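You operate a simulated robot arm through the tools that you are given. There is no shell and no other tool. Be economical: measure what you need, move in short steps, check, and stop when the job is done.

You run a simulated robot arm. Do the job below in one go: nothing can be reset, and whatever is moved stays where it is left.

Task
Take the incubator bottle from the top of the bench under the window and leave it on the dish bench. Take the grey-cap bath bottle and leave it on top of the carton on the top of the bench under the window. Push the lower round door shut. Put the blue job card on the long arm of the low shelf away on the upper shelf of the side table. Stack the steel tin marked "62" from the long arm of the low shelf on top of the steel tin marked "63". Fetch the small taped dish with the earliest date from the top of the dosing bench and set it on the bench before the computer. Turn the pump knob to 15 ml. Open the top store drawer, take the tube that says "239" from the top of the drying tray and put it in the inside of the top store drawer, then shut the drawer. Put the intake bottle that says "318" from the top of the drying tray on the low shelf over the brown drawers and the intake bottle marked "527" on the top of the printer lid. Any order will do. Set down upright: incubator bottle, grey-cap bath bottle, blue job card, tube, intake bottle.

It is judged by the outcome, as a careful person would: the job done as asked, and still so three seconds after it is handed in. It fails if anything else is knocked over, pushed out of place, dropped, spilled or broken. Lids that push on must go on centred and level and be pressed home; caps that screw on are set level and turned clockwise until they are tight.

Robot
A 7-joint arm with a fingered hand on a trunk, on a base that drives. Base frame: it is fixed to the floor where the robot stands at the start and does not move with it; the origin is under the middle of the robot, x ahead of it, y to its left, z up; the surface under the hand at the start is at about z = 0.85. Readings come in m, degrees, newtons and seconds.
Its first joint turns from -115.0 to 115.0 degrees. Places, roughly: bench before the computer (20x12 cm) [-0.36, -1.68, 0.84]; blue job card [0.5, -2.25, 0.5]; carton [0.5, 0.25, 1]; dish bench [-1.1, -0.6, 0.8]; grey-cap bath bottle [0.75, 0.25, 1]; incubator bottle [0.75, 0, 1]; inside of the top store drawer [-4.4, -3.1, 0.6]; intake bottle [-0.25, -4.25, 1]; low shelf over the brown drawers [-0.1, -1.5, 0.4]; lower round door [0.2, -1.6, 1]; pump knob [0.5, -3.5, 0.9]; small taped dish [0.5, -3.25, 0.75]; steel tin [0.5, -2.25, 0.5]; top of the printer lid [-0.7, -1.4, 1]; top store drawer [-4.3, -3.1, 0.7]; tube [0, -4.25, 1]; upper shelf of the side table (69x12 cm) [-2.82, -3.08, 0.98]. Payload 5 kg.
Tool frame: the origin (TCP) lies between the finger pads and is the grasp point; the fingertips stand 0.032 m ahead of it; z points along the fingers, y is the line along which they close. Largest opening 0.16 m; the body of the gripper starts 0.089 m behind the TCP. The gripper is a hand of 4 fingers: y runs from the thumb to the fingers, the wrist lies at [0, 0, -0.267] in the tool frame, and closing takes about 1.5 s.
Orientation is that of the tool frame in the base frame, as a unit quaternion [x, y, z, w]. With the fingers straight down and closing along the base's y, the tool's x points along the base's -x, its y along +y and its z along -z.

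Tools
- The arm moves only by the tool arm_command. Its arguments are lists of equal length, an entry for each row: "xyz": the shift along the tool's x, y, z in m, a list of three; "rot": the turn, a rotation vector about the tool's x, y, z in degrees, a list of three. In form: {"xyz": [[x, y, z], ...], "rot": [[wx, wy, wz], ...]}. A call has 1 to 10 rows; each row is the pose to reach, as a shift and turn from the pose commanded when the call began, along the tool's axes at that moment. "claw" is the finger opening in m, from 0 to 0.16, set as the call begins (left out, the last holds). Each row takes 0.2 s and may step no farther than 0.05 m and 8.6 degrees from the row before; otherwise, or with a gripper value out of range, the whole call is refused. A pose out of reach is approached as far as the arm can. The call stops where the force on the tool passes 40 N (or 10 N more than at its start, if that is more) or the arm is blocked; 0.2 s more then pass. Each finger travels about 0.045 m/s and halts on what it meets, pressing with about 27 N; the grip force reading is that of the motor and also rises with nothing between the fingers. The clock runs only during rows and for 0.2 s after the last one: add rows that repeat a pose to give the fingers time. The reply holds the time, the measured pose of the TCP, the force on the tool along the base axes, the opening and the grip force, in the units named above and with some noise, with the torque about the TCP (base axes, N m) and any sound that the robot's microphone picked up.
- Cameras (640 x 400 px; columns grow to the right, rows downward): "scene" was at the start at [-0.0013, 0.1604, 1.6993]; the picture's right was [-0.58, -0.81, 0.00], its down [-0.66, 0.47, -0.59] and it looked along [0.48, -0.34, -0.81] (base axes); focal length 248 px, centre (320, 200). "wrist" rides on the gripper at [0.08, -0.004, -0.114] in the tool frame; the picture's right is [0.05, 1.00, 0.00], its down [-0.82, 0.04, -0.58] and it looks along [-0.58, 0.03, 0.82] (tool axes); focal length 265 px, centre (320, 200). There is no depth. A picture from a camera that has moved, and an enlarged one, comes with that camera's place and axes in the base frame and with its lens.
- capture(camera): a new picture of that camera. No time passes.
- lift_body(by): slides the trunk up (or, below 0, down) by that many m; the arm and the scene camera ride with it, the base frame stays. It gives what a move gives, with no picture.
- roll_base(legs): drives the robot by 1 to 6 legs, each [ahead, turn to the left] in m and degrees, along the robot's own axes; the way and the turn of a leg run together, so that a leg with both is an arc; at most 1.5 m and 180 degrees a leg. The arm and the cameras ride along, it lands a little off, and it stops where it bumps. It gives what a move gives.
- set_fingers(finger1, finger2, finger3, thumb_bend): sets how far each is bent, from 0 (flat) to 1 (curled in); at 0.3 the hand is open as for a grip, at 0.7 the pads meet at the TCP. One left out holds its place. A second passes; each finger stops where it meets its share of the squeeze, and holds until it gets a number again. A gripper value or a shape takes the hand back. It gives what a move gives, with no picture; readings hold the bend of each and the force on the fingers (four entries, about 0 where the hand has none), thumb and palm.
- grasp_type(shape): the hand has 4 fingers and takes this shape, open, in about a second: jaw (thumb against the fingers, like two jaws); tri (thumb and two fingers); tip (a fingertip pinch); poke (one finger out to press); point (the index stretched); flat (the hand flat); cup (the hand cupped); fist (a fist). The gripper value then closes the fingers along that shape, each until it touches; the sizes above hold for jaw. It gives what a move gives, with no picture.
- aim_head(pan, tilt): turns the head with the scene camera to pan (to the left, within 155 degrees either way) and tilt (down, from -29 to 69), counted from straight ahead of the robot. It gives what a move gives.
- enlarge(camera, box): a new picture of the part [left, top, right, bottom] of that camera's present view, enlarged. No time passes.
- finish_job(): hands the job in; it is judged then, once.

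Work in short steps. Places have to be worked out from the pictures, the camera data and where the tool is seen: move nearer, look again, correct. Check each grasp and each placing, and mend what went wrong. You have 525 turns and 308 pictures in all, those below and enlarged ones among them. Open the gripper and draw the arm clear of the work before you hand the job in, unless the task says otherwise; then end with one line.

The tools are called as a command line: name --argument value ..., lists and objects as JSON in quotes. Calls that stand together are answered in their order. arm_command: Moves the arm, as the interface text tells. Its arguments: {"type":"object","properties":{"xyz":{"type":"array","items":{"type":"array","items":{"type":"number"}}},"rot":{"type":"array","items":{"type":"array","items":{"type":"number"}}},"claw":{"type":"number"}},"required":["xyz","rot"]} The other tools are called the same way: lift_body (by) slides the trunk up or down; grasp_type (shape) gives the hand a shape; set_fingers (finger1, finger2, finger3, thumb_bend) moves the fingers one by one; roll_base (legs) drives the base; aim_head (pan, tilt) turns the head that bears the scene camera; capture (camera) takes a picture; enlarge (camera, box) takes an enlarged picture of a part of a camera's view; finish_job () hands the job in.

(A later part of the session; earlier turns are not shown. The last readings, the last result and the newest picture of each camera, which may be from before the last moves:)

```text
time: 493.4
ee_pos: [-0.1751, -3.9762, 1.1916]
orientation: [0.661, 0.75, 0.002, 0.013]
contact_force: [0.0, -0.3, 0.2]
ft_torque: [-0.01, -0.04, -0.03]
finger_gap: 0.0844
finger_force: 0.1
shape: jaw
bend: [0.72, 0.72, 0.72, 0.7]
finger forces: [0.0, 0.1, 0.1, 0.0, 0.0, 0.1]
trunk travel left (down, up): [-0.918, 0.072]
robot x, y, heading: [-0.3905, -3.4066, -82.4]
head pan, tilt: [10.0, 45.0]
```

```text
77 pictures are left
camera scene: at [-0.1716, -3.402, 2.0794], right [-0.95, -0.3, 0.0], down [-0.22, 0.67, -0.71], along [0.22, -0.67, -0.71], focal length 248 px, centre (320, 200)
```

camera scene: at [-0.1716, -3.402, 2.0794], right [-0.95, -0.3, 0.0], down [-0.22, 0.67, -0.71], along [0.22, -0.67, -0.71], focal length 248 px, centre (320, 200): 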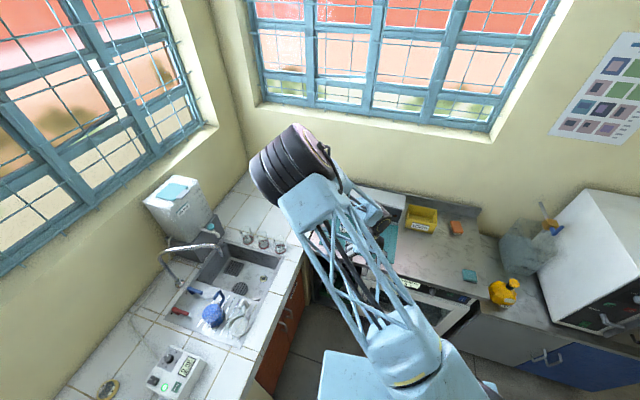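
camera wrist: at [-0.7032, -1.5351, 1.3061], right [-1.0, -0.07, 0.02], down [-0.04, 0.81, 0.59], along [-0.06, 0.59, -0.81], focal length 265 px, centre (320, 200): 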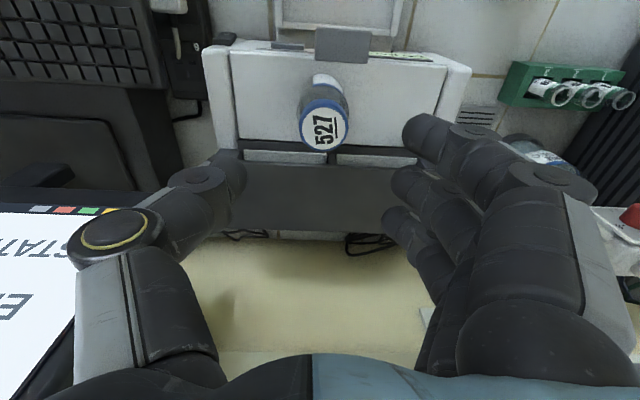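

Drive 12 cm closer and bring the hand above tube 239.

roll_base --legs '[[0.12, 0]]'

arm_command --xyz '[[-0.035, 0.0285, 0], [-0.069, 0.057, 0], [-0.104, 0.0855, 0], [-0.139, 0.114, 0], [-0.173, 0.1425, 0], [-0.208, 0.171, 0], [-0.208, 0.171, 0.04], [-0.208, 0.171, 0.08]]' --rot '[[0, 0, 0], [0, 0, 0], [0, 0, 0], [0, 0, 0], [0, 0, 0], [0, 0, 0], [0, 0, 0], [0, 0, 0]]'

capture --camera "wrist"

```text
time: 494.7
ee_pos: [-0.1571, -4.099, 1.1905]
orientation: [0.66, 0.751, 0.002, 0.013]
contact_force: [0.9, -0.4, 0.2]
ft_torque: [0.02, 0.03, -0.03]
finger_gap: 0.0843
finger_force: 0.0
shape: jaw
bend: [0.72, 0.72, 0.72, 0.7]
finger forces: [0.0, 0.0, 0.0, 0.0, 0.0, 0.1]
trunk travel left (down, up): [-0.918, 0.072]
robot x, y, heading: [-0.3703, -3.5285, -82.5]
head pan, tilt: [10.0, 45.0]
```

```text
time: 496.5
ee_pos: [0.0422, -4.2873, 1.1193]
orientation: [0.66, 0.751, 0.002, 0.014]
contact_force: [-0.1, -0.8, 0.7]
ft_torque: [0.02, 0.0, -0.02]
finger_gap: 0.0843
finger_force: 0.1
shape: jaw
bend: [0.72, 0.72, 0.72, 0.7]
finger forces: [0.0, 0.0, 0.1, 0.0, 0.0, 0.0]
trunk travel left (down, up): [-0.918, 0.072]
robot x, y, heading: [-0.3681, -3.5358, -82.3]
head pan, tilt: [10.0, 45.0]
```

```text
76 pictures are left
camera wrist: at [0.0233, -4.2069, 1.232], right [0.98, 0.18, 0.02], down [0.13, -0.8, 0.59], along [0.12, -0.58, -0.81], focal length 265 px, centre (320, 200)
```

wrist: 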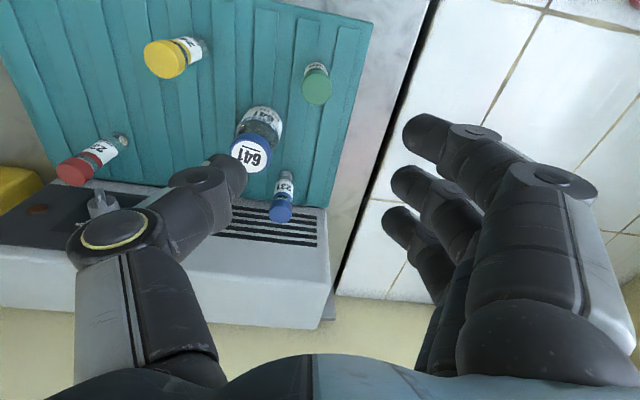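

Tube 239 is at ≈[0.037, −4.268]. Correct and descend to z ≈1.0.

arm_command --xyz '[[0.0225, -0.006, 0.0], [0.0225, -0.006, 0.04], [0.0225, -0.006, 0.08], [0.0225, -0.006, 0.118]]' --rot '[[0, 0, 0], [0, 0, 0], [0, 0, 0], [0, 0, 0]]' --claw 0.075

capture --camera "wrist"

```text
time: 497.5
ee_pos: [0.0353, -4.2631, 0.9997]
orientation: [0.66, 0.751, 0.002, 0.013]
contact_force: [-1.0, 0.3, 0.2]
ft_torque: [0.02, 0.03, -0.01]
finger_gap: 0.0757
finger_force: 0.1
shape: jaw
bend: [0.73, 0.73, 0.73, 0.7]
finger forces: [0.1, 0.0, 0.0, 0.1, 0.0, 0.0]
trunk travel left (down, up): [-0.918, 0.072]
robot x, y, heading: [-0.3726, -3.529, -82.1]
head pan, tilt: [10.0, 45.0]
```

```text
75 pictures are left
camera wrist: at [0.0173, -4.1836, 1.112], right [0.98, 0.18, 0.02], down [0.13, -0.8, 0.59], along [0.12, -0.58, -0.81], focal length 265 px, centre (320, 200)
```

wrist: 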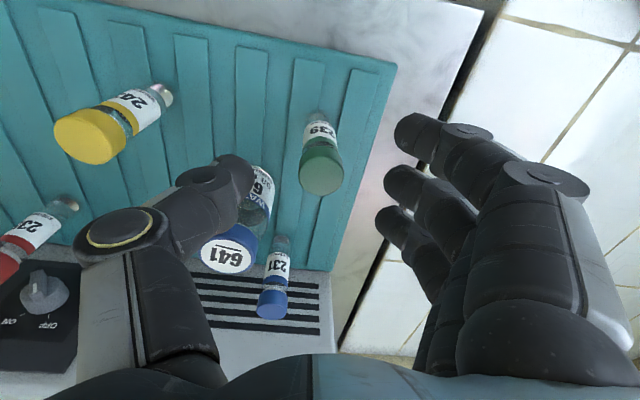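

Aligned within 1–2 mm. Descend to z ≈0.957 and close.

arm_command --xyz '[[0, 0, 0.02], [0, 0, 0.043], [0, 0, 0.043]]' --rot '[[0, 0, 0], [0, 0, 0], [0, 0, 0]]'

arm_command --xyz '[[0, 0, 0], [0, 0, 0], [0, 0, 0], [0, 0, 0], [0, 0, 0], [0, 0, 0], [0, 0, 0], [0, 0, 0]]' --rot '[[0, 0, 0], [0, 0, 0], [0, 0, 0], [0, 0, 0], [0, 0, 0], [0, 0, 0], [0, 0, 0], [0, 0, 0]]' --claw 0.0

capture --camera "wrist"

```text
time: 498.3
ee_pos: [0.0375, -4.2614, 0.9568]
orientation: [0.661, 0.75, 0.002, 0.013]
contact_force: [0.1, 0.2, 1.1]
ft_torque: [0.01, -0.02, -0.01]
finger_gap: 0.076
finger_force: 0.0
shape: jaw
bend: [0.73, 0.73, 0.73, 0.7]
finger forces: [0.1, 0.0, 0.1, 0.1, 0.0, 0.0]
trunk travel left (down, up): [-0.918, 0.072]
robot x, y, heading: [-0.3742, -3.533, -82.0]
head pan, tilt: [10.0, 45.0]
```

```text
time: 500.1
ee_pos: [0.0361, -4.2598, 0.9569]
orientation: [0.661, 0.75, 0.002, 0.013]
contact_force: [0.7, -0.3, 1.6]
ft_torque: [-0.04, -0.03, 0.0]
finger_gap: 0.0023
finger_force: 26.9
shape: jaw
bend: [0.68, 0.7, 0.68, 0.71]
finger forces: [0.1, 15.2, 1.4, 0.0, 15.0, 0.0]
trunk travel left (down, up): [-0.918, 0.072]
robot x, y, heading: [-0.372, -3.536, -82.0]
head pan, tilt: [10.0, 45.0]
heard: snap
```

```text
74 pictures are left
camera wrist: at [0.0189, -4.1807, 1.0707], right [0.98, 0.18, 0.02], down [0.13, -0.8, 0.59], along [0.12, -0.58, -0.81], focal length 265 px, centre (320, 200)
```

wrist: 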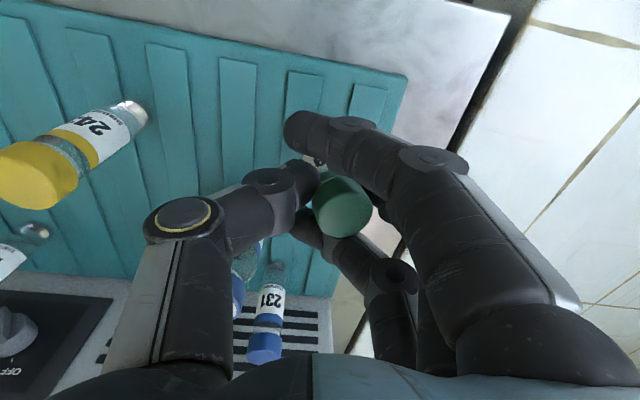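

I heard a "snap" – inspect the tube closely before doing anything.

enlarge --camera "wrist" --box '[270, 110, 400, 250]'

enlarge --camera "scene" --box '[310, 190, 410, 270]'

```text
2.86 times, centred on (335, 180) of wrist
camera zoom: at [0.0189, -4.1807, 1.0707], right [0.98, 0.18, 0.02], down [0.13, -0.8, 0.59], along [0.12, -0.58, -0.81], focal length 758 px, centre (277, 257)
```

zoom: 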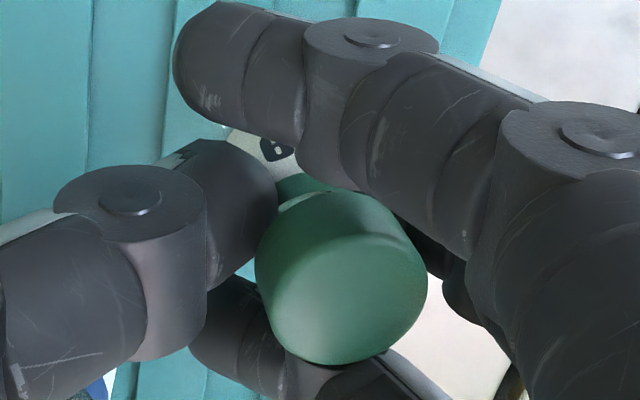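

```text
5.00 times, centred on (360, 230) of scene
camera zoom: at [-0.1548, -3.5225, 2.0794], right [-0.95, -0.31, 0.0], down [-0.22, 0.67, -0.71], along [0.22, -0.67, -0.71], focal length 1239 px, centre (120, 50)
```

zoom: 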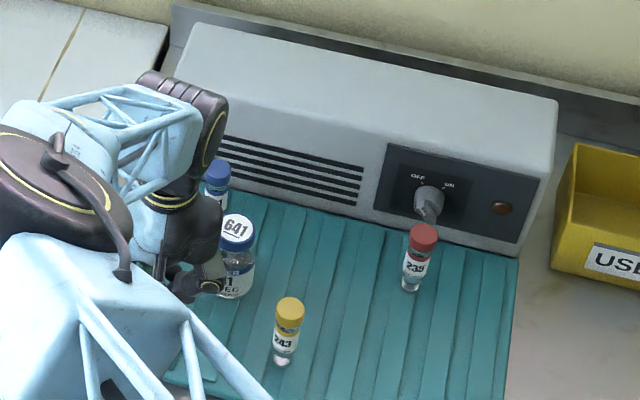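

The cap leans in the grip. Lift 3 cm gently to see whether cap and tube are still together.

arm_command --xyz '[[0, 0, -0.01], [0, 0, -0.03], [0, 0, -0.05]]' --rot '[[0, 0, 0], [0, 0, 0], [0, 0, 0]]'

capture --camera "wrist"

enlarge --camera "wrist" --box '[270, 90, 400, 250]'

```text
time: 500.9
ee_pos: [0.0354, -4.2613, 1.0077]
orientation: [0.66, 0.751, 0.002, 0.013]
contact_force: [-0.6, 0.7, -1.7]
ft_torque: [-0.04, -0.02, -0.03]
finger_gap: 0.0021
finger_force: 26.8
shape: jaw
bend: [0.68, 0.7, 0.68, 0.71]
finger forces: [0.1, 14.9, 1.4, 0.1, 14.9, 0.1]
trunk travel left (down, up): [-0.918, 0.072]
robot x, y, heading: [-0.3744, -3.5303, -82.2]
head pan, tilt: [10.0, 45.0]
```

```text
71 pictures are left
camera wrist: at [0.0169, -4.181, 1.1213], right [0.98, 0.18, 0.02], down [0.13, -0.8, 0.59], along [0.12, -0.58, -0.81], focal length 265 px, centre (320, 200)
```

wrist: 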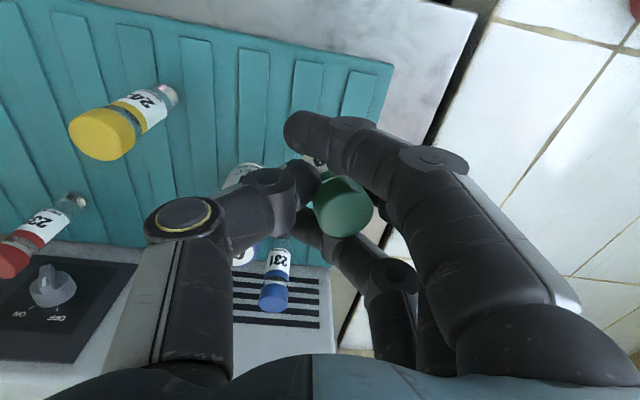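

```text
2.50 times, centred on (335, 170) of wrist
camera zoom: at [0.0169, -4.181, 1.1213], right [0.98, 0.18, 0.02], down [0.13, -0.8, 0.59], along [0.12, -0.58, -0.81], focal length 664 px, centre (282, 275)
```

zoom: 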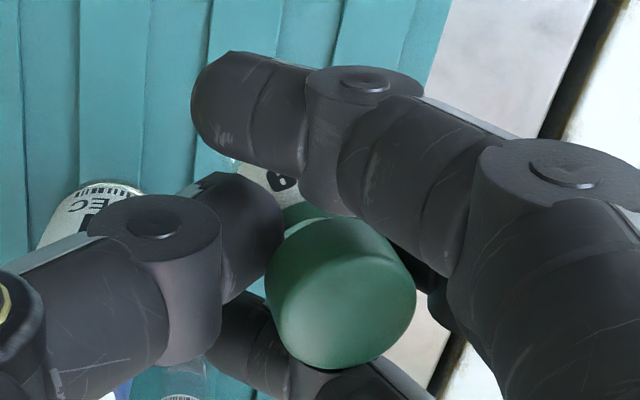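

The label moves with the cap, so tube and cap are together (tilted). Lift higher and view from the head camera.

arm_command --xyz '[[0, 0, -0.045], [0, 0, -0.09], [0, 0, -0.135], [0.03, 0, -0.17], [0.07, 0, -0.18], [0.11, 0, -0.18], [0.15, 0, -0.18]]' --rot '[[0, 0, 0], [0, 0, 0], [0, 0, 0], [0, 0, 0], [0, 0, 0], [0, 0, 0], [0, 0, 0]]'

capture --camera "scene"

capture --camera "wrist"

```text
time: 502.5
ee_pos: [0.0118, -4.1086, 1.186]
orientation: [0.66, 0.751, 0.003, 0.013]
contact_force: [0.1, -0.2, -0.4]
ft_torque: [-0.03, 0.01, 0.0]
finger_gap: 0.0023
finger_force: 27.5
shape: jaw
bend: [0.68, 0.7, 0.68, 0.71]
finger forces: [0.0, 14.9, 1.4, 0.0, 14.6, 0.1]
trunk travel left (down, up): [-0.918, 0.072]
robot x, y, heading: [-0.3717, -3.5296, -82.1]
head pan, tilt: [10.0, 45.0]
```

```text
69 pictures are left
camera scene: at [-0.1551, -3.5209, 2.0795], right [-0.95, -0.31, 0.0], down [-0.22, 0.67, -0.71], along [0.22, -0.67, -0.71], focal length 248 px, centre (320, 200)
```

scene: 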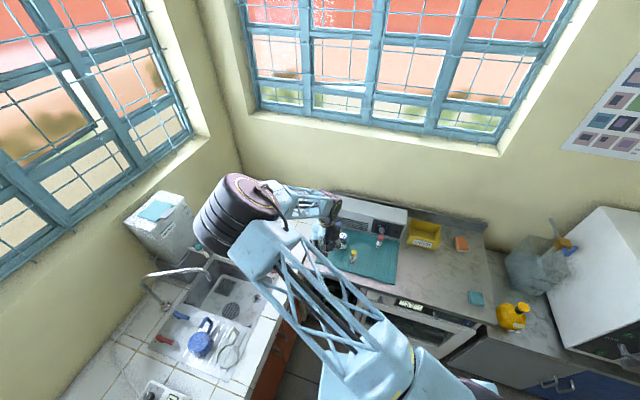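

```text
68 pictures are left
camera wrist: at [-0.0056, -4.0287, 1.2992], right [0.98, 0.18, 0.02], down [0.13, -0.79, 0.59], along [0.12, -0.58, -0.81], focal length 265 px, centre (320, 200)
```

wrist: 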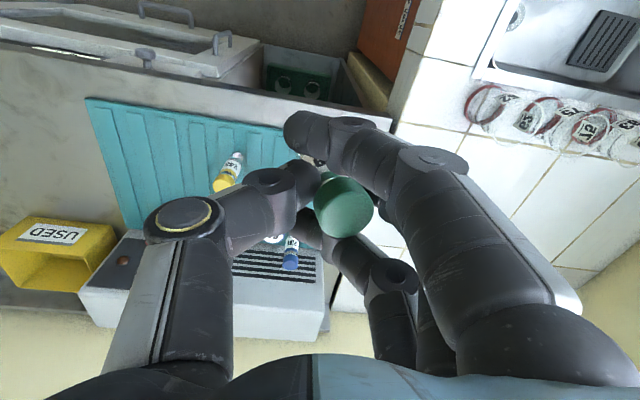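

enlarge --camera "scene" --box '[300, 190, 380, 280]'

```text
4.44 times, centred on (340, 235) of scene
camera zoom: at [-0.1551, -3.5209, 2.0795], right [-0.95, -0.31, 0.0], down [-0.22, 0.67, -0.71], along [0.22, -0.67, -0.71], focal length 1102 px, centre (231, 44)
```

zoom: 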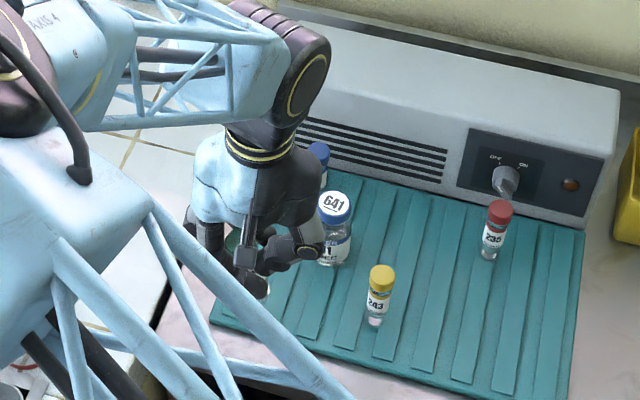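

The tube's end is visible below the fingers: it is whole and only slightly tilted (~8°). Drive to the store: reverse, swing clockwise and go west along the aisle.

roll_base --legs '[[-0.5, 0], [0, -62], [0, -61], [1.5, 0], [0.2, 0]]'

roll_base --legs '[[0, 25], [1.4, 0]]'

aim_head --pan 20 --tilt 40

capture --camera "scene"

```text
time: 519.2
ee_pos: [-2.6481, -2.3359, 1.1857]
orientation: [0.975, -0.22, -0.01, 0.009]
contact_force: [-0.8, 1.3, -1.8]
ft_torque: [-0.04, -0.03, 0.03]
finger_gap: 0.0021
finger_force: 26.9
shape: jaw
bend: [0.68, 0.7, 0.68, 0.71]
finger forces: [0.0, 14.3, 1.3, 0.1, 14.0, 0.1]
trunk travel left (down, up): [-0.918, 0.072]
robot x, y, heading: [-1.9498, -2.3282, 155.3]
head pan, tilt: [10.0, 45.0]
```

```text
time: 527.4
ee_pos: [-3.9561, -2.6639, 1.1852]
orientation: [1.0, 0.011, -0.008, 0.011]
contact_force: [-1.1, 0.2, 0.0]
ft_torque: [0.01, 0.01, 0.02]
finger_gap: 0.0018
finger_force: 26.4
shape: jaw
bend: [0.68, 0.7, 0.68, 0.71]
finger forces: [0.0, 14.2, 1.3, 0.1, 13.8, 0.1]
trunk travel left (down, up): [-0.918, 0.072]
robot x, y, heading: [-3.3385, -2.3428, -178.4]
head pan, tilt: [10.0, 45.0]
```

```text
time: 528.1
ee_pos: [-3.9566, -2.6646, 1.1854]
orientation: [1.0, 0.011, -0.01, 0.011]
contact_force: [0.3, -0.4, 0.1]
ft_torque: [-0.03, -0.02, 0.02]
finger_gap: 0.0022
finger_force: 27.2
shape: jaw
bend: [0.68, 0.7, 0.68, 0.71]
finger forces: [0.0, 14.1, 1.3, 0.1, 13.8, 0.0]
trunk travel left (down, up): [-0.918, 0.072]
robot x, y, heading: [-3.3398, -2.344, -178.5]
head pan, tilt: [20.0, 40.0]
```

```text
66 pictures are left
camera scene: at [-3.3537, -2.5762, 2.0866], right [-0.37, 0.93, 0.0], down [0.6, 0.24, -0.77], along [-0.71, -0.28, -0.64], focal length 248 px, centre (320, 200)
```

scene: 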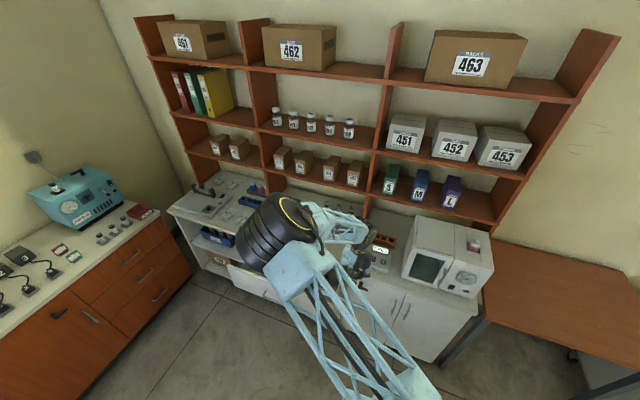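

Turn left to face the open drawer diagonally.

roll_base --legs '[[0, 50], [0.12, 0]]'

aim_head --pan -15 --tilt 50

capture --camera "scene"

capture --camera "wrist"

```text
time: 531.7
ee_pos: [-3.5595, -3.1148, 1.1852]
orientation: [0.901, 0.434, -0.003, 0.013]
contact_force: [-0.8, -0.4, -0.9]
ft_torque: [0.05, -0.05, 0.0]
finger_gap: 0.0021
finger_force: 27.5
shape: jaw
bend: [0.68, 0.7, 0.69, 0.71]
finger forces: [0.1, 13.7, 1.4, 0.0, 13.8, 0.0]
trunk travel left (down, up): [-0.918, 0.072]
robot x, y, heading: [-3.4117, -2.434, -128.0]
head pan, tilt: [20.0, 40.0]
```

```text
time: 532.7
ee_pos: [-3.5599, -3.1138, 1.1855]
orientation: [0.901, 0.434, -0.003, 0.014]
contact_force: [0.5, -0.8, -1.4]
ft_torque: [0.02, 0.01, 0.03]
finger_gap: 0.0018
finger_force: 27.3
shape: jaw
bend: [0.68, 0.7, 0.69, 0.71]
finger forces: [0.0, 13.8, 1.4, 0.0, 13.9, 0.1]
trunk travel left (down, up): [-0.918, 0.072]
robot x, y, heading: [-3.4136, -2.4348, -128.1]
head pan, tilt: [-15.0, 50.0]
```

```text
65 pictures are left
camera scene: at [-3.2771, -2.5603, 2.0725], right [-0.6, 0.8, 0.0], down [0.61, 0.46, -0.64], along [-0.51, -0.39, -0.77], focal length 248 px, centre (320, 200)
```

scene: 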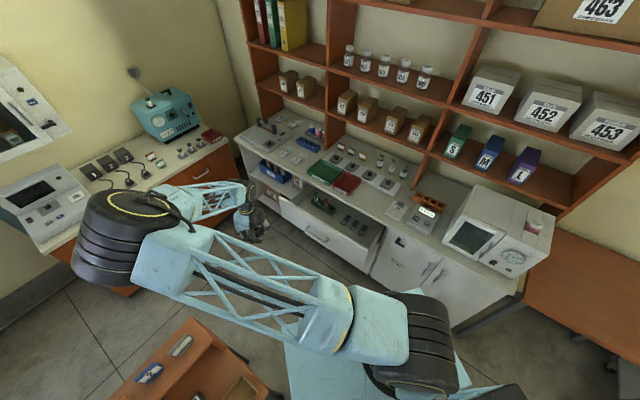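

```text
64 pictures are left
camera wrist: at [-3.5144, -3.0462, 1.2985], right [0.81, -0.58, 0.02], down [-0.48, -0.65, 0.59], along [-0.33, -0.49, -0.81], focal length 265 px, centre (320, 200)
```

wrist: 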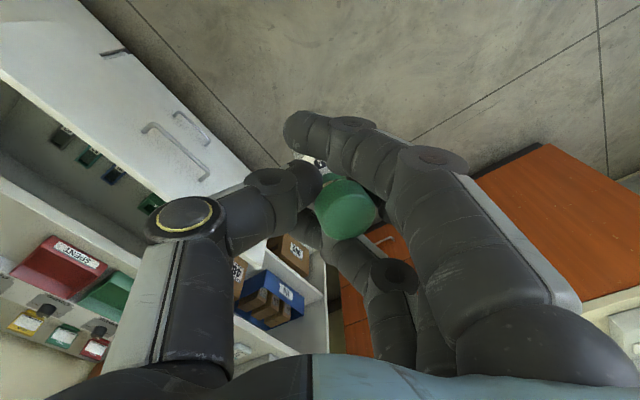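

enlarge --camera "scene" --box '[270, 140, 430, 280]'

```text
2.86 times, centred on (350, 210) of scene
camera zoom: at [-3.2771, -2.5603, 2.0725], right [-0.6, 0.8, 0.0], down [0.61, 0.46, -0.64], along [-0.51, -0.39, -0.77], focal length 708 px, centre (234, 171)
```

zoom: 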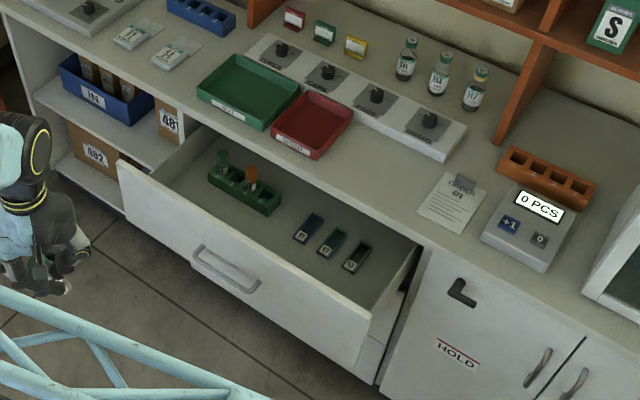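

The rack in the drawer lies under the counter edge, but the drawer floor in front (x −3.98…−4.15) is free; I'll stand the tube there and later shut the drawer slowly. Move over the drawer, yawing the hand +51°.

arm_command --xyz '[[-0.028, -0.037, 0], [-0.056, -0.074, 0], [-0.084, -0.111, 0], [-0.112, -0.148, 0], [-0.14, -0.185, 0], [-0.168, -0.222, 0], [-0.196, -0.259, 0], [-0.224, -0.297, 0], [-0.252, -0.334, 0], [-0.28, -0.371, 0]]' --rot '[[0, 0, 5.1], [0, 0, 10.2], [0, 0, 15.3], [0, 0, 20.4], [0, 0, 25.5], [0, 0, 30.6], [0, 0, 35.7], [0, 0, 40.8], [0, 0, 45.9], [0, 0, 51]]'

capture --camera "wrist"

capture --camera "scene"

```text
time: 534.9
ee_pos: [-4.0262, -3.0993, 1.181]
orientation: [1.0, 0.003, 0.004, 0.012]
contact_force: [-0.2, -0.7, 0.7]
ft_torque: [0.02, -0.1, 0.03]
finger_gap: 0.002
finger_force: 26.8
shape: jaw
bend: [0.68, 0.7, 0.69, 0.71]
finger forces: [0.0, 13.1, 1.8, 0.0, 13.6, 0.0]
trunk travel left (down, up): [-0.918, 0.072]
robot x, y, heading: [-3.4107, -2.4333, -128.3]
head pan, tilt: [-15.0, 50.0]
```

```text
62 pictures are left
camera wrist: at [-3.9469, -3.0919, 1.2956], right [0.06, -1.0, 0.03], down [-0.82, -0.03, 0.57], along [-0.57, -0.05, -0.82], focal length 265 px, centre (320, 200)
```

wrist: 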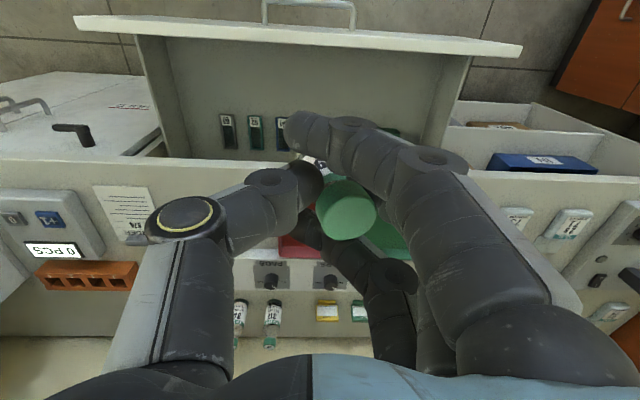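

```text
61 pictures are left
camera scene: at [-3.2812, -2.5592, 2.0728], right [-0.6, 0.8, 0.0], down [0.61, 0.46, -0.64], along [-0.51, -0.39, -0.77], focal length 248 px, centre (320, 200)
```

scene: 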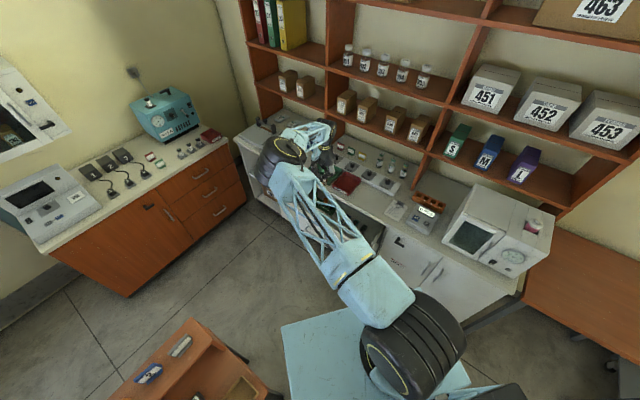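

The wrist view shows the drawer opening (x −3.99…−4.18). Tube leans ~9° (bottom toward +y): rotate −9° about tool x, shift to x ≈ −4.08 and lower.

arm_command --xyz '[[-0.025, 0, 0], [-0.05, 0, 0.03], [-0.05, -0.002, 0.07], [-0.05, -0.003, 0.11], [-0.05, -0.005, 0.155], [-0.05, -0.006, 0.2], [-0.05, -0.007, 0.245], [-0.05, -0.008, 0.29], [-0.05, -0.008, 0.33]]' --rot '[[-3, 0, 0], [-6, 0, 0], [-9, 0, 0], [-9, 0, 0], [-9, 0, 0], [-9, 0, 0], [-9, 0, 0], [-9, 0, 0], [-9, 0, 0]]'

capture --camera "wrist"

enlarge --camera "scene" --box '[280, 150, 400, 270]'

```text
time: 537.1
ee_pos: [-4.0784, -3.1236, 0.8711]
orientation: [0.995, 0.008, -0.002, 0.103]
contact_force: [-0.1, -0.6, -0.4]
ft_torque: [0.03, 0.0, 0.0]
finger_gap: 0.0015
finger_force: 27.2
shape: jaw
bend: [0.69, 0.7, 0.69, 0.72]
finger forces: [0.0, 12.6, 4.4, 0.0, 13.4, 0.0]
trunk travel left (down, up): [-0.918, 0.072]
robot x, y, heading: [-3.4084, -2.4372, -127.9]
head pan, tilt: [-15.0, 50.0]
stopped in row 9: the arm was blocked; the commanded pose is now the measured one
```

```text
60 pictures are left
camera wrist: at [-3.998, -3.0953, 0.9819], right [0.07, -0.98, 0.2], down [-0.81, 0.06, 0.58], along [-0.58, -0.2, -0.79], focal length 265 px, centre (320, 200)
```

wrist: 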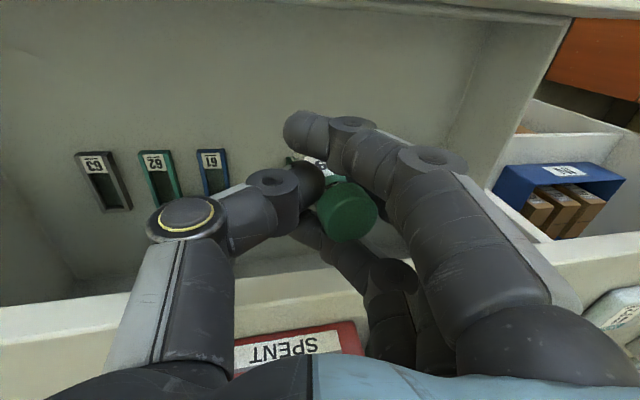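

```text
3.33 times, centred on (340, 210) of scene
camera zoom: at [-3.2762, -2.5609, 2.0724], right [-0.6, 0.8, 0.0], down [0.61, 0.46, -0.64], along [-0.51, -0.39, -0.77], focal length 826 px, centre (253, 167)
```

zoom: 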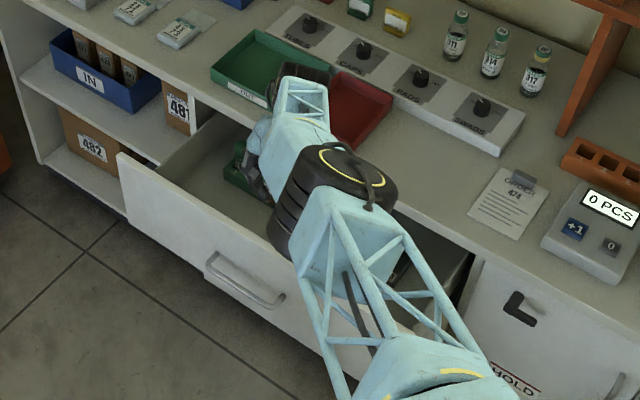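

No contact force – likely a joint limit with the trunk so high. Lower with the trunk instead (10 cm) and look.

lift_body --by -0.1

capture --camera "wrist"

enlarge --camera "scene" --box '[280, 150, 400, 270]'

```text
time: 538.5
ee_pos: [-4.0774, -3.1224, 0.7705]
orientation: [0.995, 0.007, -0.001, 0.103]
contact_force: [-0.4, -0.4, -0.7]
ft_torque: [0.01, -0.01, 0.0]
finger_gap: 0.0013
finger_force: 27.3
shape: jaw
bend: [0.69, 0.7, 0.69, 0.72]
finger forces: [0.0, 12.8, 3.9, 0.1, 13.1, 0.1]
trunk travel left (down, up): [-0.818, 0.172]
robot x, y, heading: [-3.4102, -2.4323, -128.0]
head pan, tilt: [-15.0, 50.0]
```

```text
58 pictures are left
camera wrist: at [-3.9984, -3.0941, 0.8811], right [0.07, -0.98, 0.2], down [-0.81, 0.06, 0.58], along [-0.58, -0.2, -0.79], focal length 265 px, centre (320, 200)
```

wrist: 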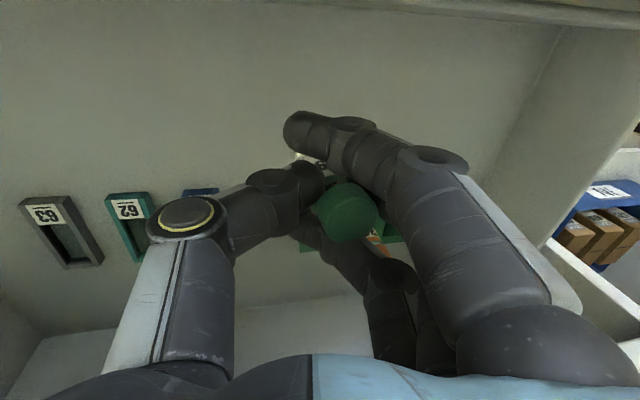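

```text
3.33 times, centred on (340, 210) of scene
camera zoom: at [-3.2777, -2.5596, 1.9726], right [-0.6, 0.8, 0.0], down [0.61, 0.46, -0.64], along [-0.51, -0.39, -0.77], focal length 826 px, centre (253, 167)
```

zoom: 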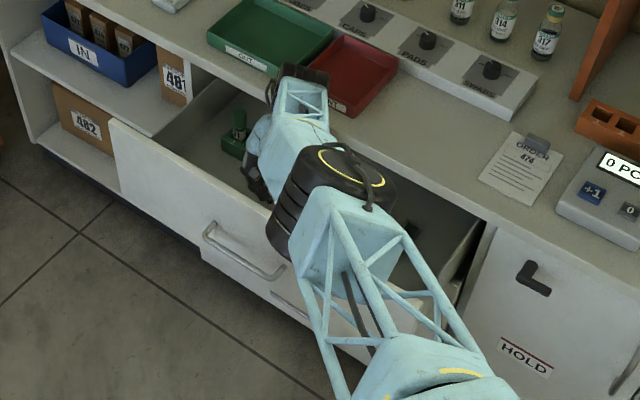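

Lower further with the trunk: 4 cm, then in small steps watching the force.

lift_body --by -0.04

lift_body --by -0.01

capture --camera "wrist"

```text
time: 539.3
ee_pos: [-4.0771, -3.1211, 0.7298]
orientation: [0.995, 0.007, -0.002, 0.103]
contact_force: [0.5, 0.3, -0.5]
ft_torque: [0.02, 0.01, 0.0]
finger_gap: 0.0017
finger_force: 27.3
shape: jaw
bend: [0.69, 0.7, 0.69, 0.72]
finger forces: [0.1, 12.7, 3.9, 0.0, 13.2, 0.0]
trunk travel left (down, up): [-0.778, 0.212]
robot x, y, heading: [-3.4117, -2.4338, -127.8]
head pan, tilt: [-15.0, 50.0]
```

```text
time: 539.9
ee_pos: [-4.0775, -3.1224, 0.7201]
orientation: [0.995, 0.007, -0.002, 0.103]
contact_force: [-0.4, -0.5, -0.7]
ft_torque: [-0.01, -0.01, 0.01]
finger_gap: 0.0018
finger_force: 27.3
shape: jaw
bend: [0.69, 0.7, 0.69, 0.72]
finger forces: [0.1, 12.7, 3.8, 0.0, 13.1, 0.0]
trunk travel left (down, up): [-0.768, 0.222]
robot x, y, heading: [-3.4141, -2.4381, -128.0]
head pan, tilt: [-15.0, 50.0]
```

```text
56 pictures are left
camera wrist: at [-3.9984, -3.0941, 0.831], right [0.07, -0.98, 0.2], down [-0.81, 0.06, 0.58], along [-0.58, -0.2, -0.79], focal length 265 px, centre (320, 200)
```

wrist: 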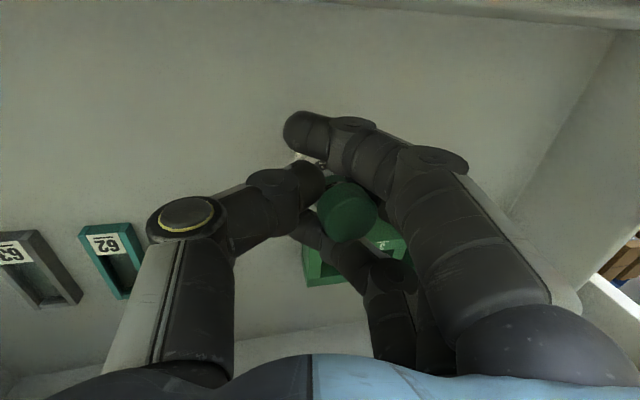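

Triangulating a tag puts the drawer floor near z ≈0.62, so ~2 cm to go. Lower in 8 mm steps.

lift_body --by -0.008

lift_body --by -0.006

lift_body --by -0.005

```text
time: 540.5
ee_pos: [-4.0774, -3.1208, 0.7121]
orientation: [0.995, 0.008, -0.003, 0.103]
contact_force: [-0.1, -0.3, -0.6]
ft_torque: [0.0, 0.01, 0.05]
finger_gap: 0.0014
finger_force: 26.5
shape: jaw
bend: [0.69, 0.7, 0.69, 0.72]
finger forces: [0.0, 12.7, 3.6, 0.0, 13.1, 0.1]
trunk travel left (down, up): [-0.76, 0.23]
robot x, y, heading: [-3.4126, -2.4387, -128.1]
head pan, tilt: [-15.0, 50.0]
```

```text
time: 541.0
ee_pos: [-4.0769, -3.1222, 0.7077]
orientation: [0.995, 0.008, -0.001, 0.104]
contact_force: [1.2, 0.8, 13.7]
ft_torque: [-0.18, 0.02, 0.03]
finger_gap: 0.0021
finger_force: 27.2
shape: jaw
bend: [0.69, 0.7, 0.69, 0.72]
finger forces: [0.0, 14.5, 8.4, 0.0, 16.9, 0.1]
trunk travel left (down, up): [-0.754, 0.236]
robot x, y, heading: [-3.4123, -2.4383, -127.7]
head pan, tilt: [-15.0, 50.0]
```

```text
time: 541.5
ee_pos: [-4.0786, -3.1225, 0.7037]
orientation: [0.995, 0.008, -0.002, 0.104]
contact_force: [3.8, 1.8, 28.7]
ft_torque: [-0.32, 0.03, 0.14]
finger_gap: 0.0032
finger_force: 26.7
shape: jaw
bend: [0.69, 0.7, 0.69, 0.74]
finger forces: [0.0, 17.5, 9.3, 0.1, 21.2, 0.0]
trunk travel left (down, up): [-0.749, 0.241]
robot x, y, heading: [-3.4137, -2.4333, -128.0]
head pan, tilt: [-15.0, 50.0]
```

Touching down. Ease back 5 mm and check the tube's tilt before releasing.

lift_body --by 0.005

enlarge --camera "wrist" --box '[270, 90, 420, 260]'

aim_head --pan 20 --tilt 48

capture --camera "scene"

```text
time: 542.1
ee_pos: [-4.078, -3.1221, 0.7059]
orientation: [0.995, 0.007, -0.002, 0.103]
contact_force: [0.1, -1.0, -0.4]
ft_torque: [0.02, 0.01, -0.03]
finger_gap: 0.0011
finger_force: 27.1
shape: jaw
bend: [0.69, 0.68, 0.7, 0.73]
finger forces: [0.0, 16.8, 12.0, 0.0, 10.7, 0.0]
trunk travel left (down, up): [-0.754, 0.236]
robot x, y, heading: [-3.4145, -2.4329, -128.1]
head pan, tilt: [-15.0, 50.0]
```

```text
2.35 times, centred on (345, 175) of wrist
camera zoom: at [-3.9984, -3.094, 0.8165], right [0.07, -0.98, 0.2], down [-0.81, 0.06, 0.58], along [-0.58, -0.2, -0.79], focal length 624 px, centre (261, 259)
```

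zoom: 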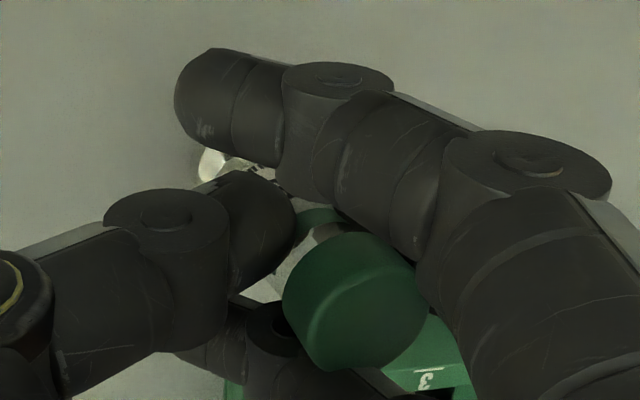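

```text
time: 543.1
ee_pos: [-4.0785, -3.1226, 0.7055]
orientation: [0.995, 0.007, -0.002, 0.103]
contact_force: [-1.0, -0.2, 0.3]
ft_torque: [0.02, -0.02, 0.0]
finger_gap: 0.0013
finger_force: 26.9
shape: jaw
bend: [0.69, 0.68, 0.7, 0.73]
finger forces: [0.1, 16.8, 12.0, 0.0, 10.8, 0.1]
trunk travel left (down, up): [-0.754, 0.236]
robot x, y, heading: [-3.4131, -2.4387, -128.1]
head pan, tilt: [20.0, 48.0]
```

```text
54 pictures are left
camera scene: at [-3.2407, -2.5885, 1.9113], right [-0.95, 0.31, 0.0], down [0.23, 0.71, -0.67], along [-0.21, -0.64, -0.74], focal length 248 px, centre (320, 200)
```

scene: 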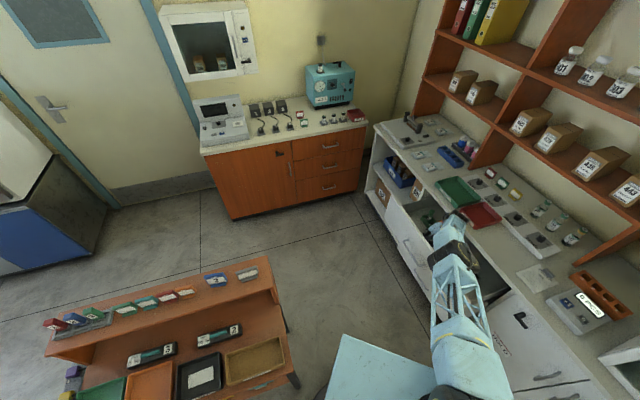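

The tube's base and cap are both visible: it leans ~14° (cap toward −y). Lift 2 cm and rotate the hand a further −13° about tool x.

lift_body --by 0.025

arm_command --xyz '[[0, 0, 0], [0, 0, 0], [0, 0, 0]]' --rot '[[-6, 0, 0], [-13, 0, 0], [-13, 0, 0]]'

capture --camera "wrist"

enlarge --camera "wrist" --box '[250, 90, 420, 260]'

```text
time: 543.8
ee_pos: [-4.0769, -3.1223, 0.7307]
orientation: [0.995, 0.008, -0.002, 0.103]
contact_force: [1.2, 0.5, 0.0]
ft_torque: [0.04, 0.01, 0.0]
finger_gap: 0.0012
finger_force: 26.9
shape: jaw
bend: [0.69, 0.68, 0.7, 0.73]
finger forces: [0.0, 16.8, 12.0, 0.0, 10.9, 0.0]
trunk travel left (down, up): [-0.779, 0.211]
robot x, y, heading: [-3.4122, -2.4343, -128.0]
head pan, tilt: [20.0, 48.0]
```

```text
time: 544.6
ee_pos: [-4.0755, -3.1212, 0.73]
orientation: [0.977, 0.008, 0.0, 0.214]
contact_force: [0.1, -0.1, -1.1]
ft_torque: [0.0, 0.0, 0.02]
finger_gap: 0.0013
finger_force: 27.3
shape: jaw
bend: [0.69, 0.68, 0.7, 0.73]
finger forces: [0.1, 16.9, 11.9, 0.1, 10.4, 0.0]
trunk travel left (down, up): [-0.779, 0.211]
robot x, y, heading: [-3.4133, -2.4323, -128.1]
head pan, tilt: [20.0, 48.0]
```

```text
53 pictures are left
camera wrist: at [-3.9972, -3.0692, 0.8313], right [0.07, -0.91, 0.42], down [-0.82, 0.19, 0.54], along [-0.57, -0.38, -0.73], focal length 265 px, centre (320, 200)
```

wrist: 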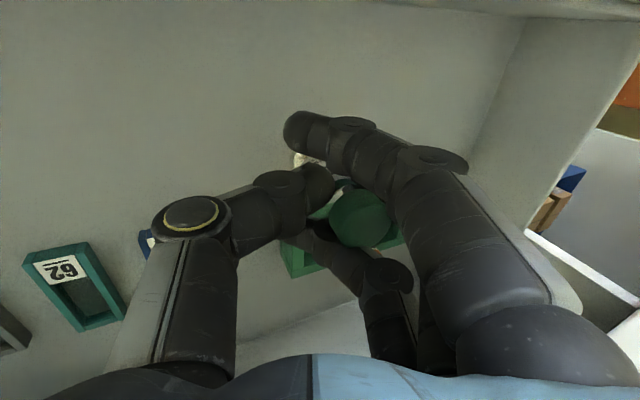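

```text
2.35 times, centred on (335, 175) of wrist
camera zoom: at [-3.9972, -3.0692, 0.8313], right [0.07, -0.91, 0.42], down [-0.82, 0.19, 0.54], along [-0.57, -0.38, -0.73], focal length 624 px, centre (285, 259)
```

zoom: 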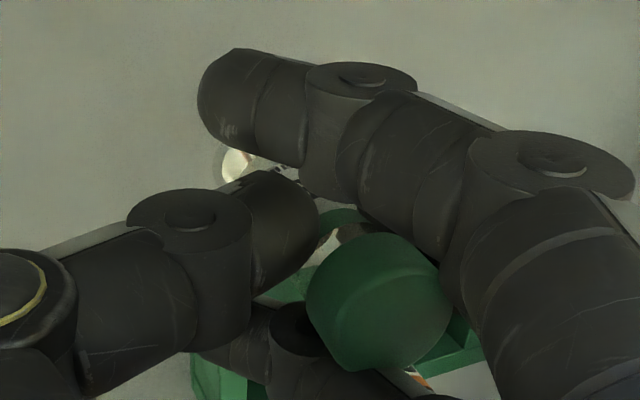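

Now the tube is within ~3° of vertical; base ≈2 cm above the floor. Lower again.

lift_body --by -0.016

lift_body --by -0.004

lift_body --by -0.003

```text
time: 545.2
ee_pos: [-4.0768, -3.1223, 0.7131]
orientation: [0.977, 0.007, 0.0, 0.214]
contact_force: [0.1, 0.3, -0.7]
ft_torque: [0.03, 0.01, -0.02]
finger_gap: 0.0013
finger_force: 26.9
shape: jaw
bend: [0.69, 0.68, 0.7, 0.73]
finger forces: [0.1, 17.0, 11.8, 0.0, 10.3, 0.0]
trunk travel left (down, up): [-0.763, 0.227]
robot x, y, heading: [-3.4143, -2.4319, -128.2]
head pan, tilt: [20.0, 48.0]
```

```text
time: 545.8
ee_pos: [-4.0769, -3.1203, 0.7098]
orientation: [0.977, 0.007, 0.0, 0.215]
contact_force: [-0.8, 0.3, -0.9]
ft_torque: [0.05, 0.02, 0.01]
finger_gap: 0.0015
finger_force: 27.5
shape: jaw
bend: [0.69, 0.68, 0.7, 0.73]
finger forces: [0.0, 16.9, 11.8, 0.0, 10.4, 0.1]
trunk travel left (down, up): [-0.759, 0.231]
robot x, y, heading: [-3.4134, -2.4348, -127.9]
head pan, tilt: [20.0, 48.0]
```

```text
time: 546.3
ee_pos: [-4.0764, -3.1208, 0.7071]
orientation: [0.977, 0.007, 0.0, 0.214]
contact_force: [-0.3, -0.8, -0.8]
ft_torque: [0.01, -0.05, -0.02]
finger_gap: 0.0011
finger_force: 27.3
shape: jaw
bend: [0.69, 0.68, 0.7, 0.73]
finger forces: [0.0, 16.9, 11.8, 0.0, 10.4, 0.0]
trunk travel left (down, up): [-0.756, 0.234]
robot x, y, heading: [-3.4113, -2.4353, -128.4]
head pan, tilt: [20.0, 48.0]
```

lift_body --by -0.003

lift_body --by -0.002

lift_body --by -0.002

```text
time: 546.8
ee_pos: [-4.0762, -3.1225, 0.7036]
orientation: [0.977, 0.007, 0.0, 0.214]
contact_force: [0.7, 1.0, -0.5]
ft_torque: [0.04, -0.01, -0.01]
finger_gap: 0.0012
finger_force: 27.0
shape: jaw
bend: [0.69, 0.68, 0.7, 0.73]
finger forces: [0.0, 16.9, 11.8, 0.0, 10.4, 0.0]
trunk travel left (down, up): [-0.753, 0.237]
robot x, y, heading: [-3.4127, -2.4332, -127.9]
head pan, tilt: [20.0, 48.0]
```

```text
time: 547.3
ee_pos: [-4.0763, -3.1212, 0.7012]
orientation: [0.977, 0.006, 0.0, 0.213]
contact_force: [0.4, 0.2, 0.3]
ft_torque: [0.04, 0.01, -0.04]
finger_gap: 0.0012
finger_force: 26.7
shape: jaw
bend: [0.69, 0.68, 0.7, 0.73]
finger forces: [0.1, 16.9, 11.8, 0.1, 10.4, 0.1]
trunk travel left (down, up): [-0.751, 0.239]
robot x, y, heading: [-3.4121, -2.4358, -127.9]
head pan, tilt: [20.0, 48.0]
```

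```text
time: 547.8
ee_pos: [-4.0768, -3.1214, 0.7002]
orientation: [0.977, 0.007, -0.001, 0.215]
contact_force: [-0.8, 0.3, 0.9]
ft_torque: [0.0, -0.01, -0.02]
finger_gap: 0.0011
finger_force: 26.5
shape: jaw
bend: [0.69, 0.68, 0.7, 0.73]
finger forces: [0.0, 17.1, 12.3, 0.1, 10.6, 0.0]
trunk travel left (down, up): [-0.749, 0.241]
robot x, y, heading: [-3.4134, -2.4355, -127.8]
head pan, tilt: [20.0, 48.0]
```

Contact just begins (fingers' forces change). One more millimetre, then open gently.

lift_body --by -0.002

arm_command --xyz '[[0, 0, 0], [0, 0, 0], [0, 0, 0]]' --rot '[[0, 0, 0], [0, 0, 0], [0, 0, 0]]' --claw 0.05

capture --camera "wrist"

```text
time: 548.4
ee_pos: [-4.0776, -3.1219, 0.6987]
orientation: [0.977, 0.008, 0.0, 0.213]
contact_force: [0.6, -0.4, 6.8]
ft_torque: [-0.14, -0.02, 0.02]
finger_gap: 0.0014
finger_force: 27.2
shape: jaw
bend: [0.69, 0.68, 0.7, 0.74]
finger forces: [0.0, 16.0, 9.4, 0.1, 10.9, 0.1]
trunk travel left (down, up): [-0.747, 0.243]
robot x, y, heading: [-3.416, -2.4334, -128.1]
head pan, tilt: [20.0, 48.0]
```

```text
time: 549.2
ee_pos: [-4.0774, -3.1208, 0.6971]
orientation: [0.977, 0.007, -0.001, 0.214]
contact_force: [-0.4, 0.7, -0.6]
ft_torque: [0.04, -0.02, 0.0]
finger_gap: 0.054
finger_force: 0.1
shape: jaw
bend: [0.73, 0.68, 0.76, 0.7]
finger forces: [0.1, 23.7, 22.1, 0.0, 0.1, 0.0]
trunk travel left (down, up): [-0.747, 0.243]
robot x, y, heading: [-3.4117, -2.4332, -128.0]
head pan, tilt: [20.0, 48.0]
```

```text
51 pictures are left
camera wrist: at [-3.9976, -3.0692, 0.7995], right [0.07, -0.91, 0.42], down [-0.82, 0.19, 0.55], along [-0.57, -0.38, -0.73], focal length 265 px, centre (320, 200)
```

wrist: 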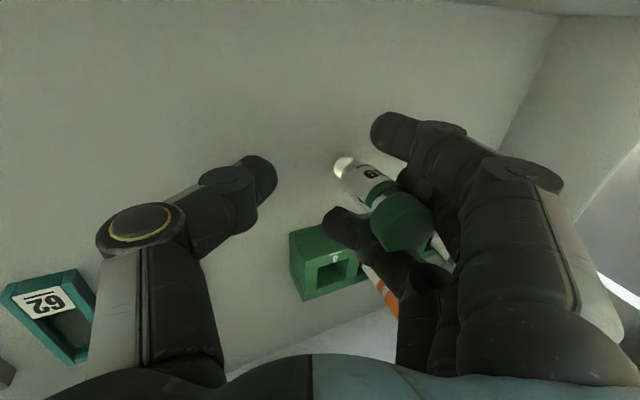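

The tube is wedged between fingers 2 and 3 and moved with them. I lift 2 cm, rotate the hand to bring the tube vertical again, and then free it finger by finger.

lift_body --by 0.025

arm_command --xyz '[[0, 0, 0], [0, 0, 0], [0, 0, 0]]' --rot '[[3.6, 4, 1.8], [7.2, 7.9, 3.6], [7.2, 7.9, 3.6]]'

capture --camera "wrist"

enlarge --camera "wrist" --box '[290, 120, 470, 280]'

```text
time: 549.9
ee_pos: [-4.0762, -3.1223, 0.7224]
orientation: [0.977, 0.007, 0.0, 0.214]
contact_force: [1.1, -0.4, 0.1]
ft_torque: [0.01, -0.06, -0.01]
finger_gap: 0.0539
finger_force: 0.1
shape: jaw
bend: [0.73, 0.68, 0.76, 0.7]
finger forces: [0.0, 23.9, 22.1, 0.0, 0.0, 0.1]
trunk travel left (down, up): [-0.772, 0.218]
robot x, y, heading: [-3.4121, -2.4386, -127.9]
head pan, tilt: [20.0, 48.0]
```

```text
time: 550.7
ee_pos: [-4.073, -3.1188, 0.7358]
orientation: [0.985, -0.009, 0.068, 0.156]
contact_force: [-0.5, 0.6, -0.1]
ft_torque: [0.02, -0.07, 0.0]
finger_gap: 0.0552
finger_force: 0.2
shape: jaw
bend: [0.73, 0.67, 0.76, 0.7]
finger forces: [0.1, 24.6, 23.6, 0.0, 0.0, 0.0]
out of reach, approached as far as the arm can: row 2, 3
trunk travel left (down, up): [-0.772, 0.218]
robot x, y, heading: [-3.4122, -2.434, -128.1]
head pan, tilt: [20.0, 48.0]
```

```text
50 pictures are left
camera wrist: at [-4.0093, -3.0816, 0.8534], right [0.01, -0.95, 0.31], down [-0.88, 0.14, 0.45], along [-0.47, -0.28, -0.84], focal length 265 px, centre (320, 200)
```

wrist: 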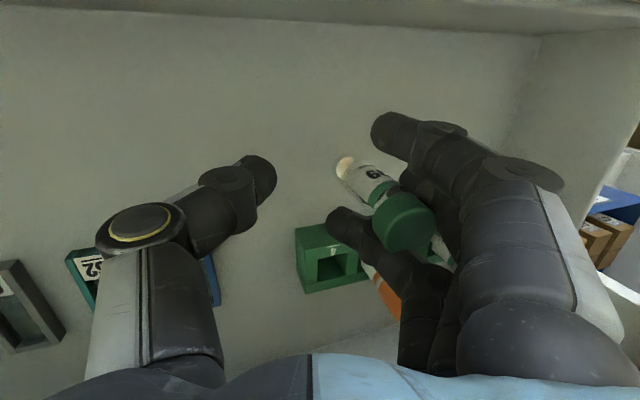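

```text
2.50 times, centred on (380, 200) of wrist
camera zoom: at [-4.0093, -3.0816, 0.8534], right [0.01, -0.95, 0.31], down [-0.88, 0.14, 0.45], along [-0.47, -0.28, -0.84], focal length 664 px, centre (170, 200)
```

zoom: 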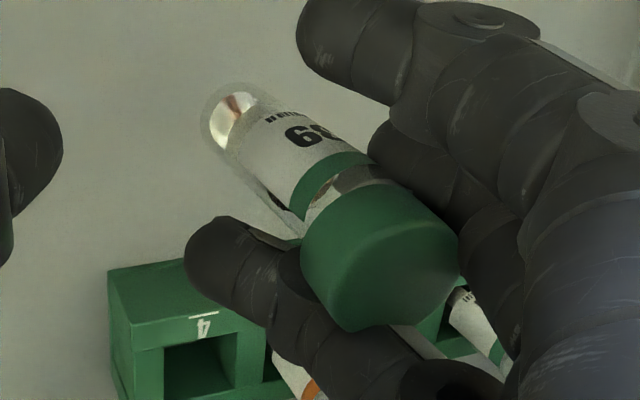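

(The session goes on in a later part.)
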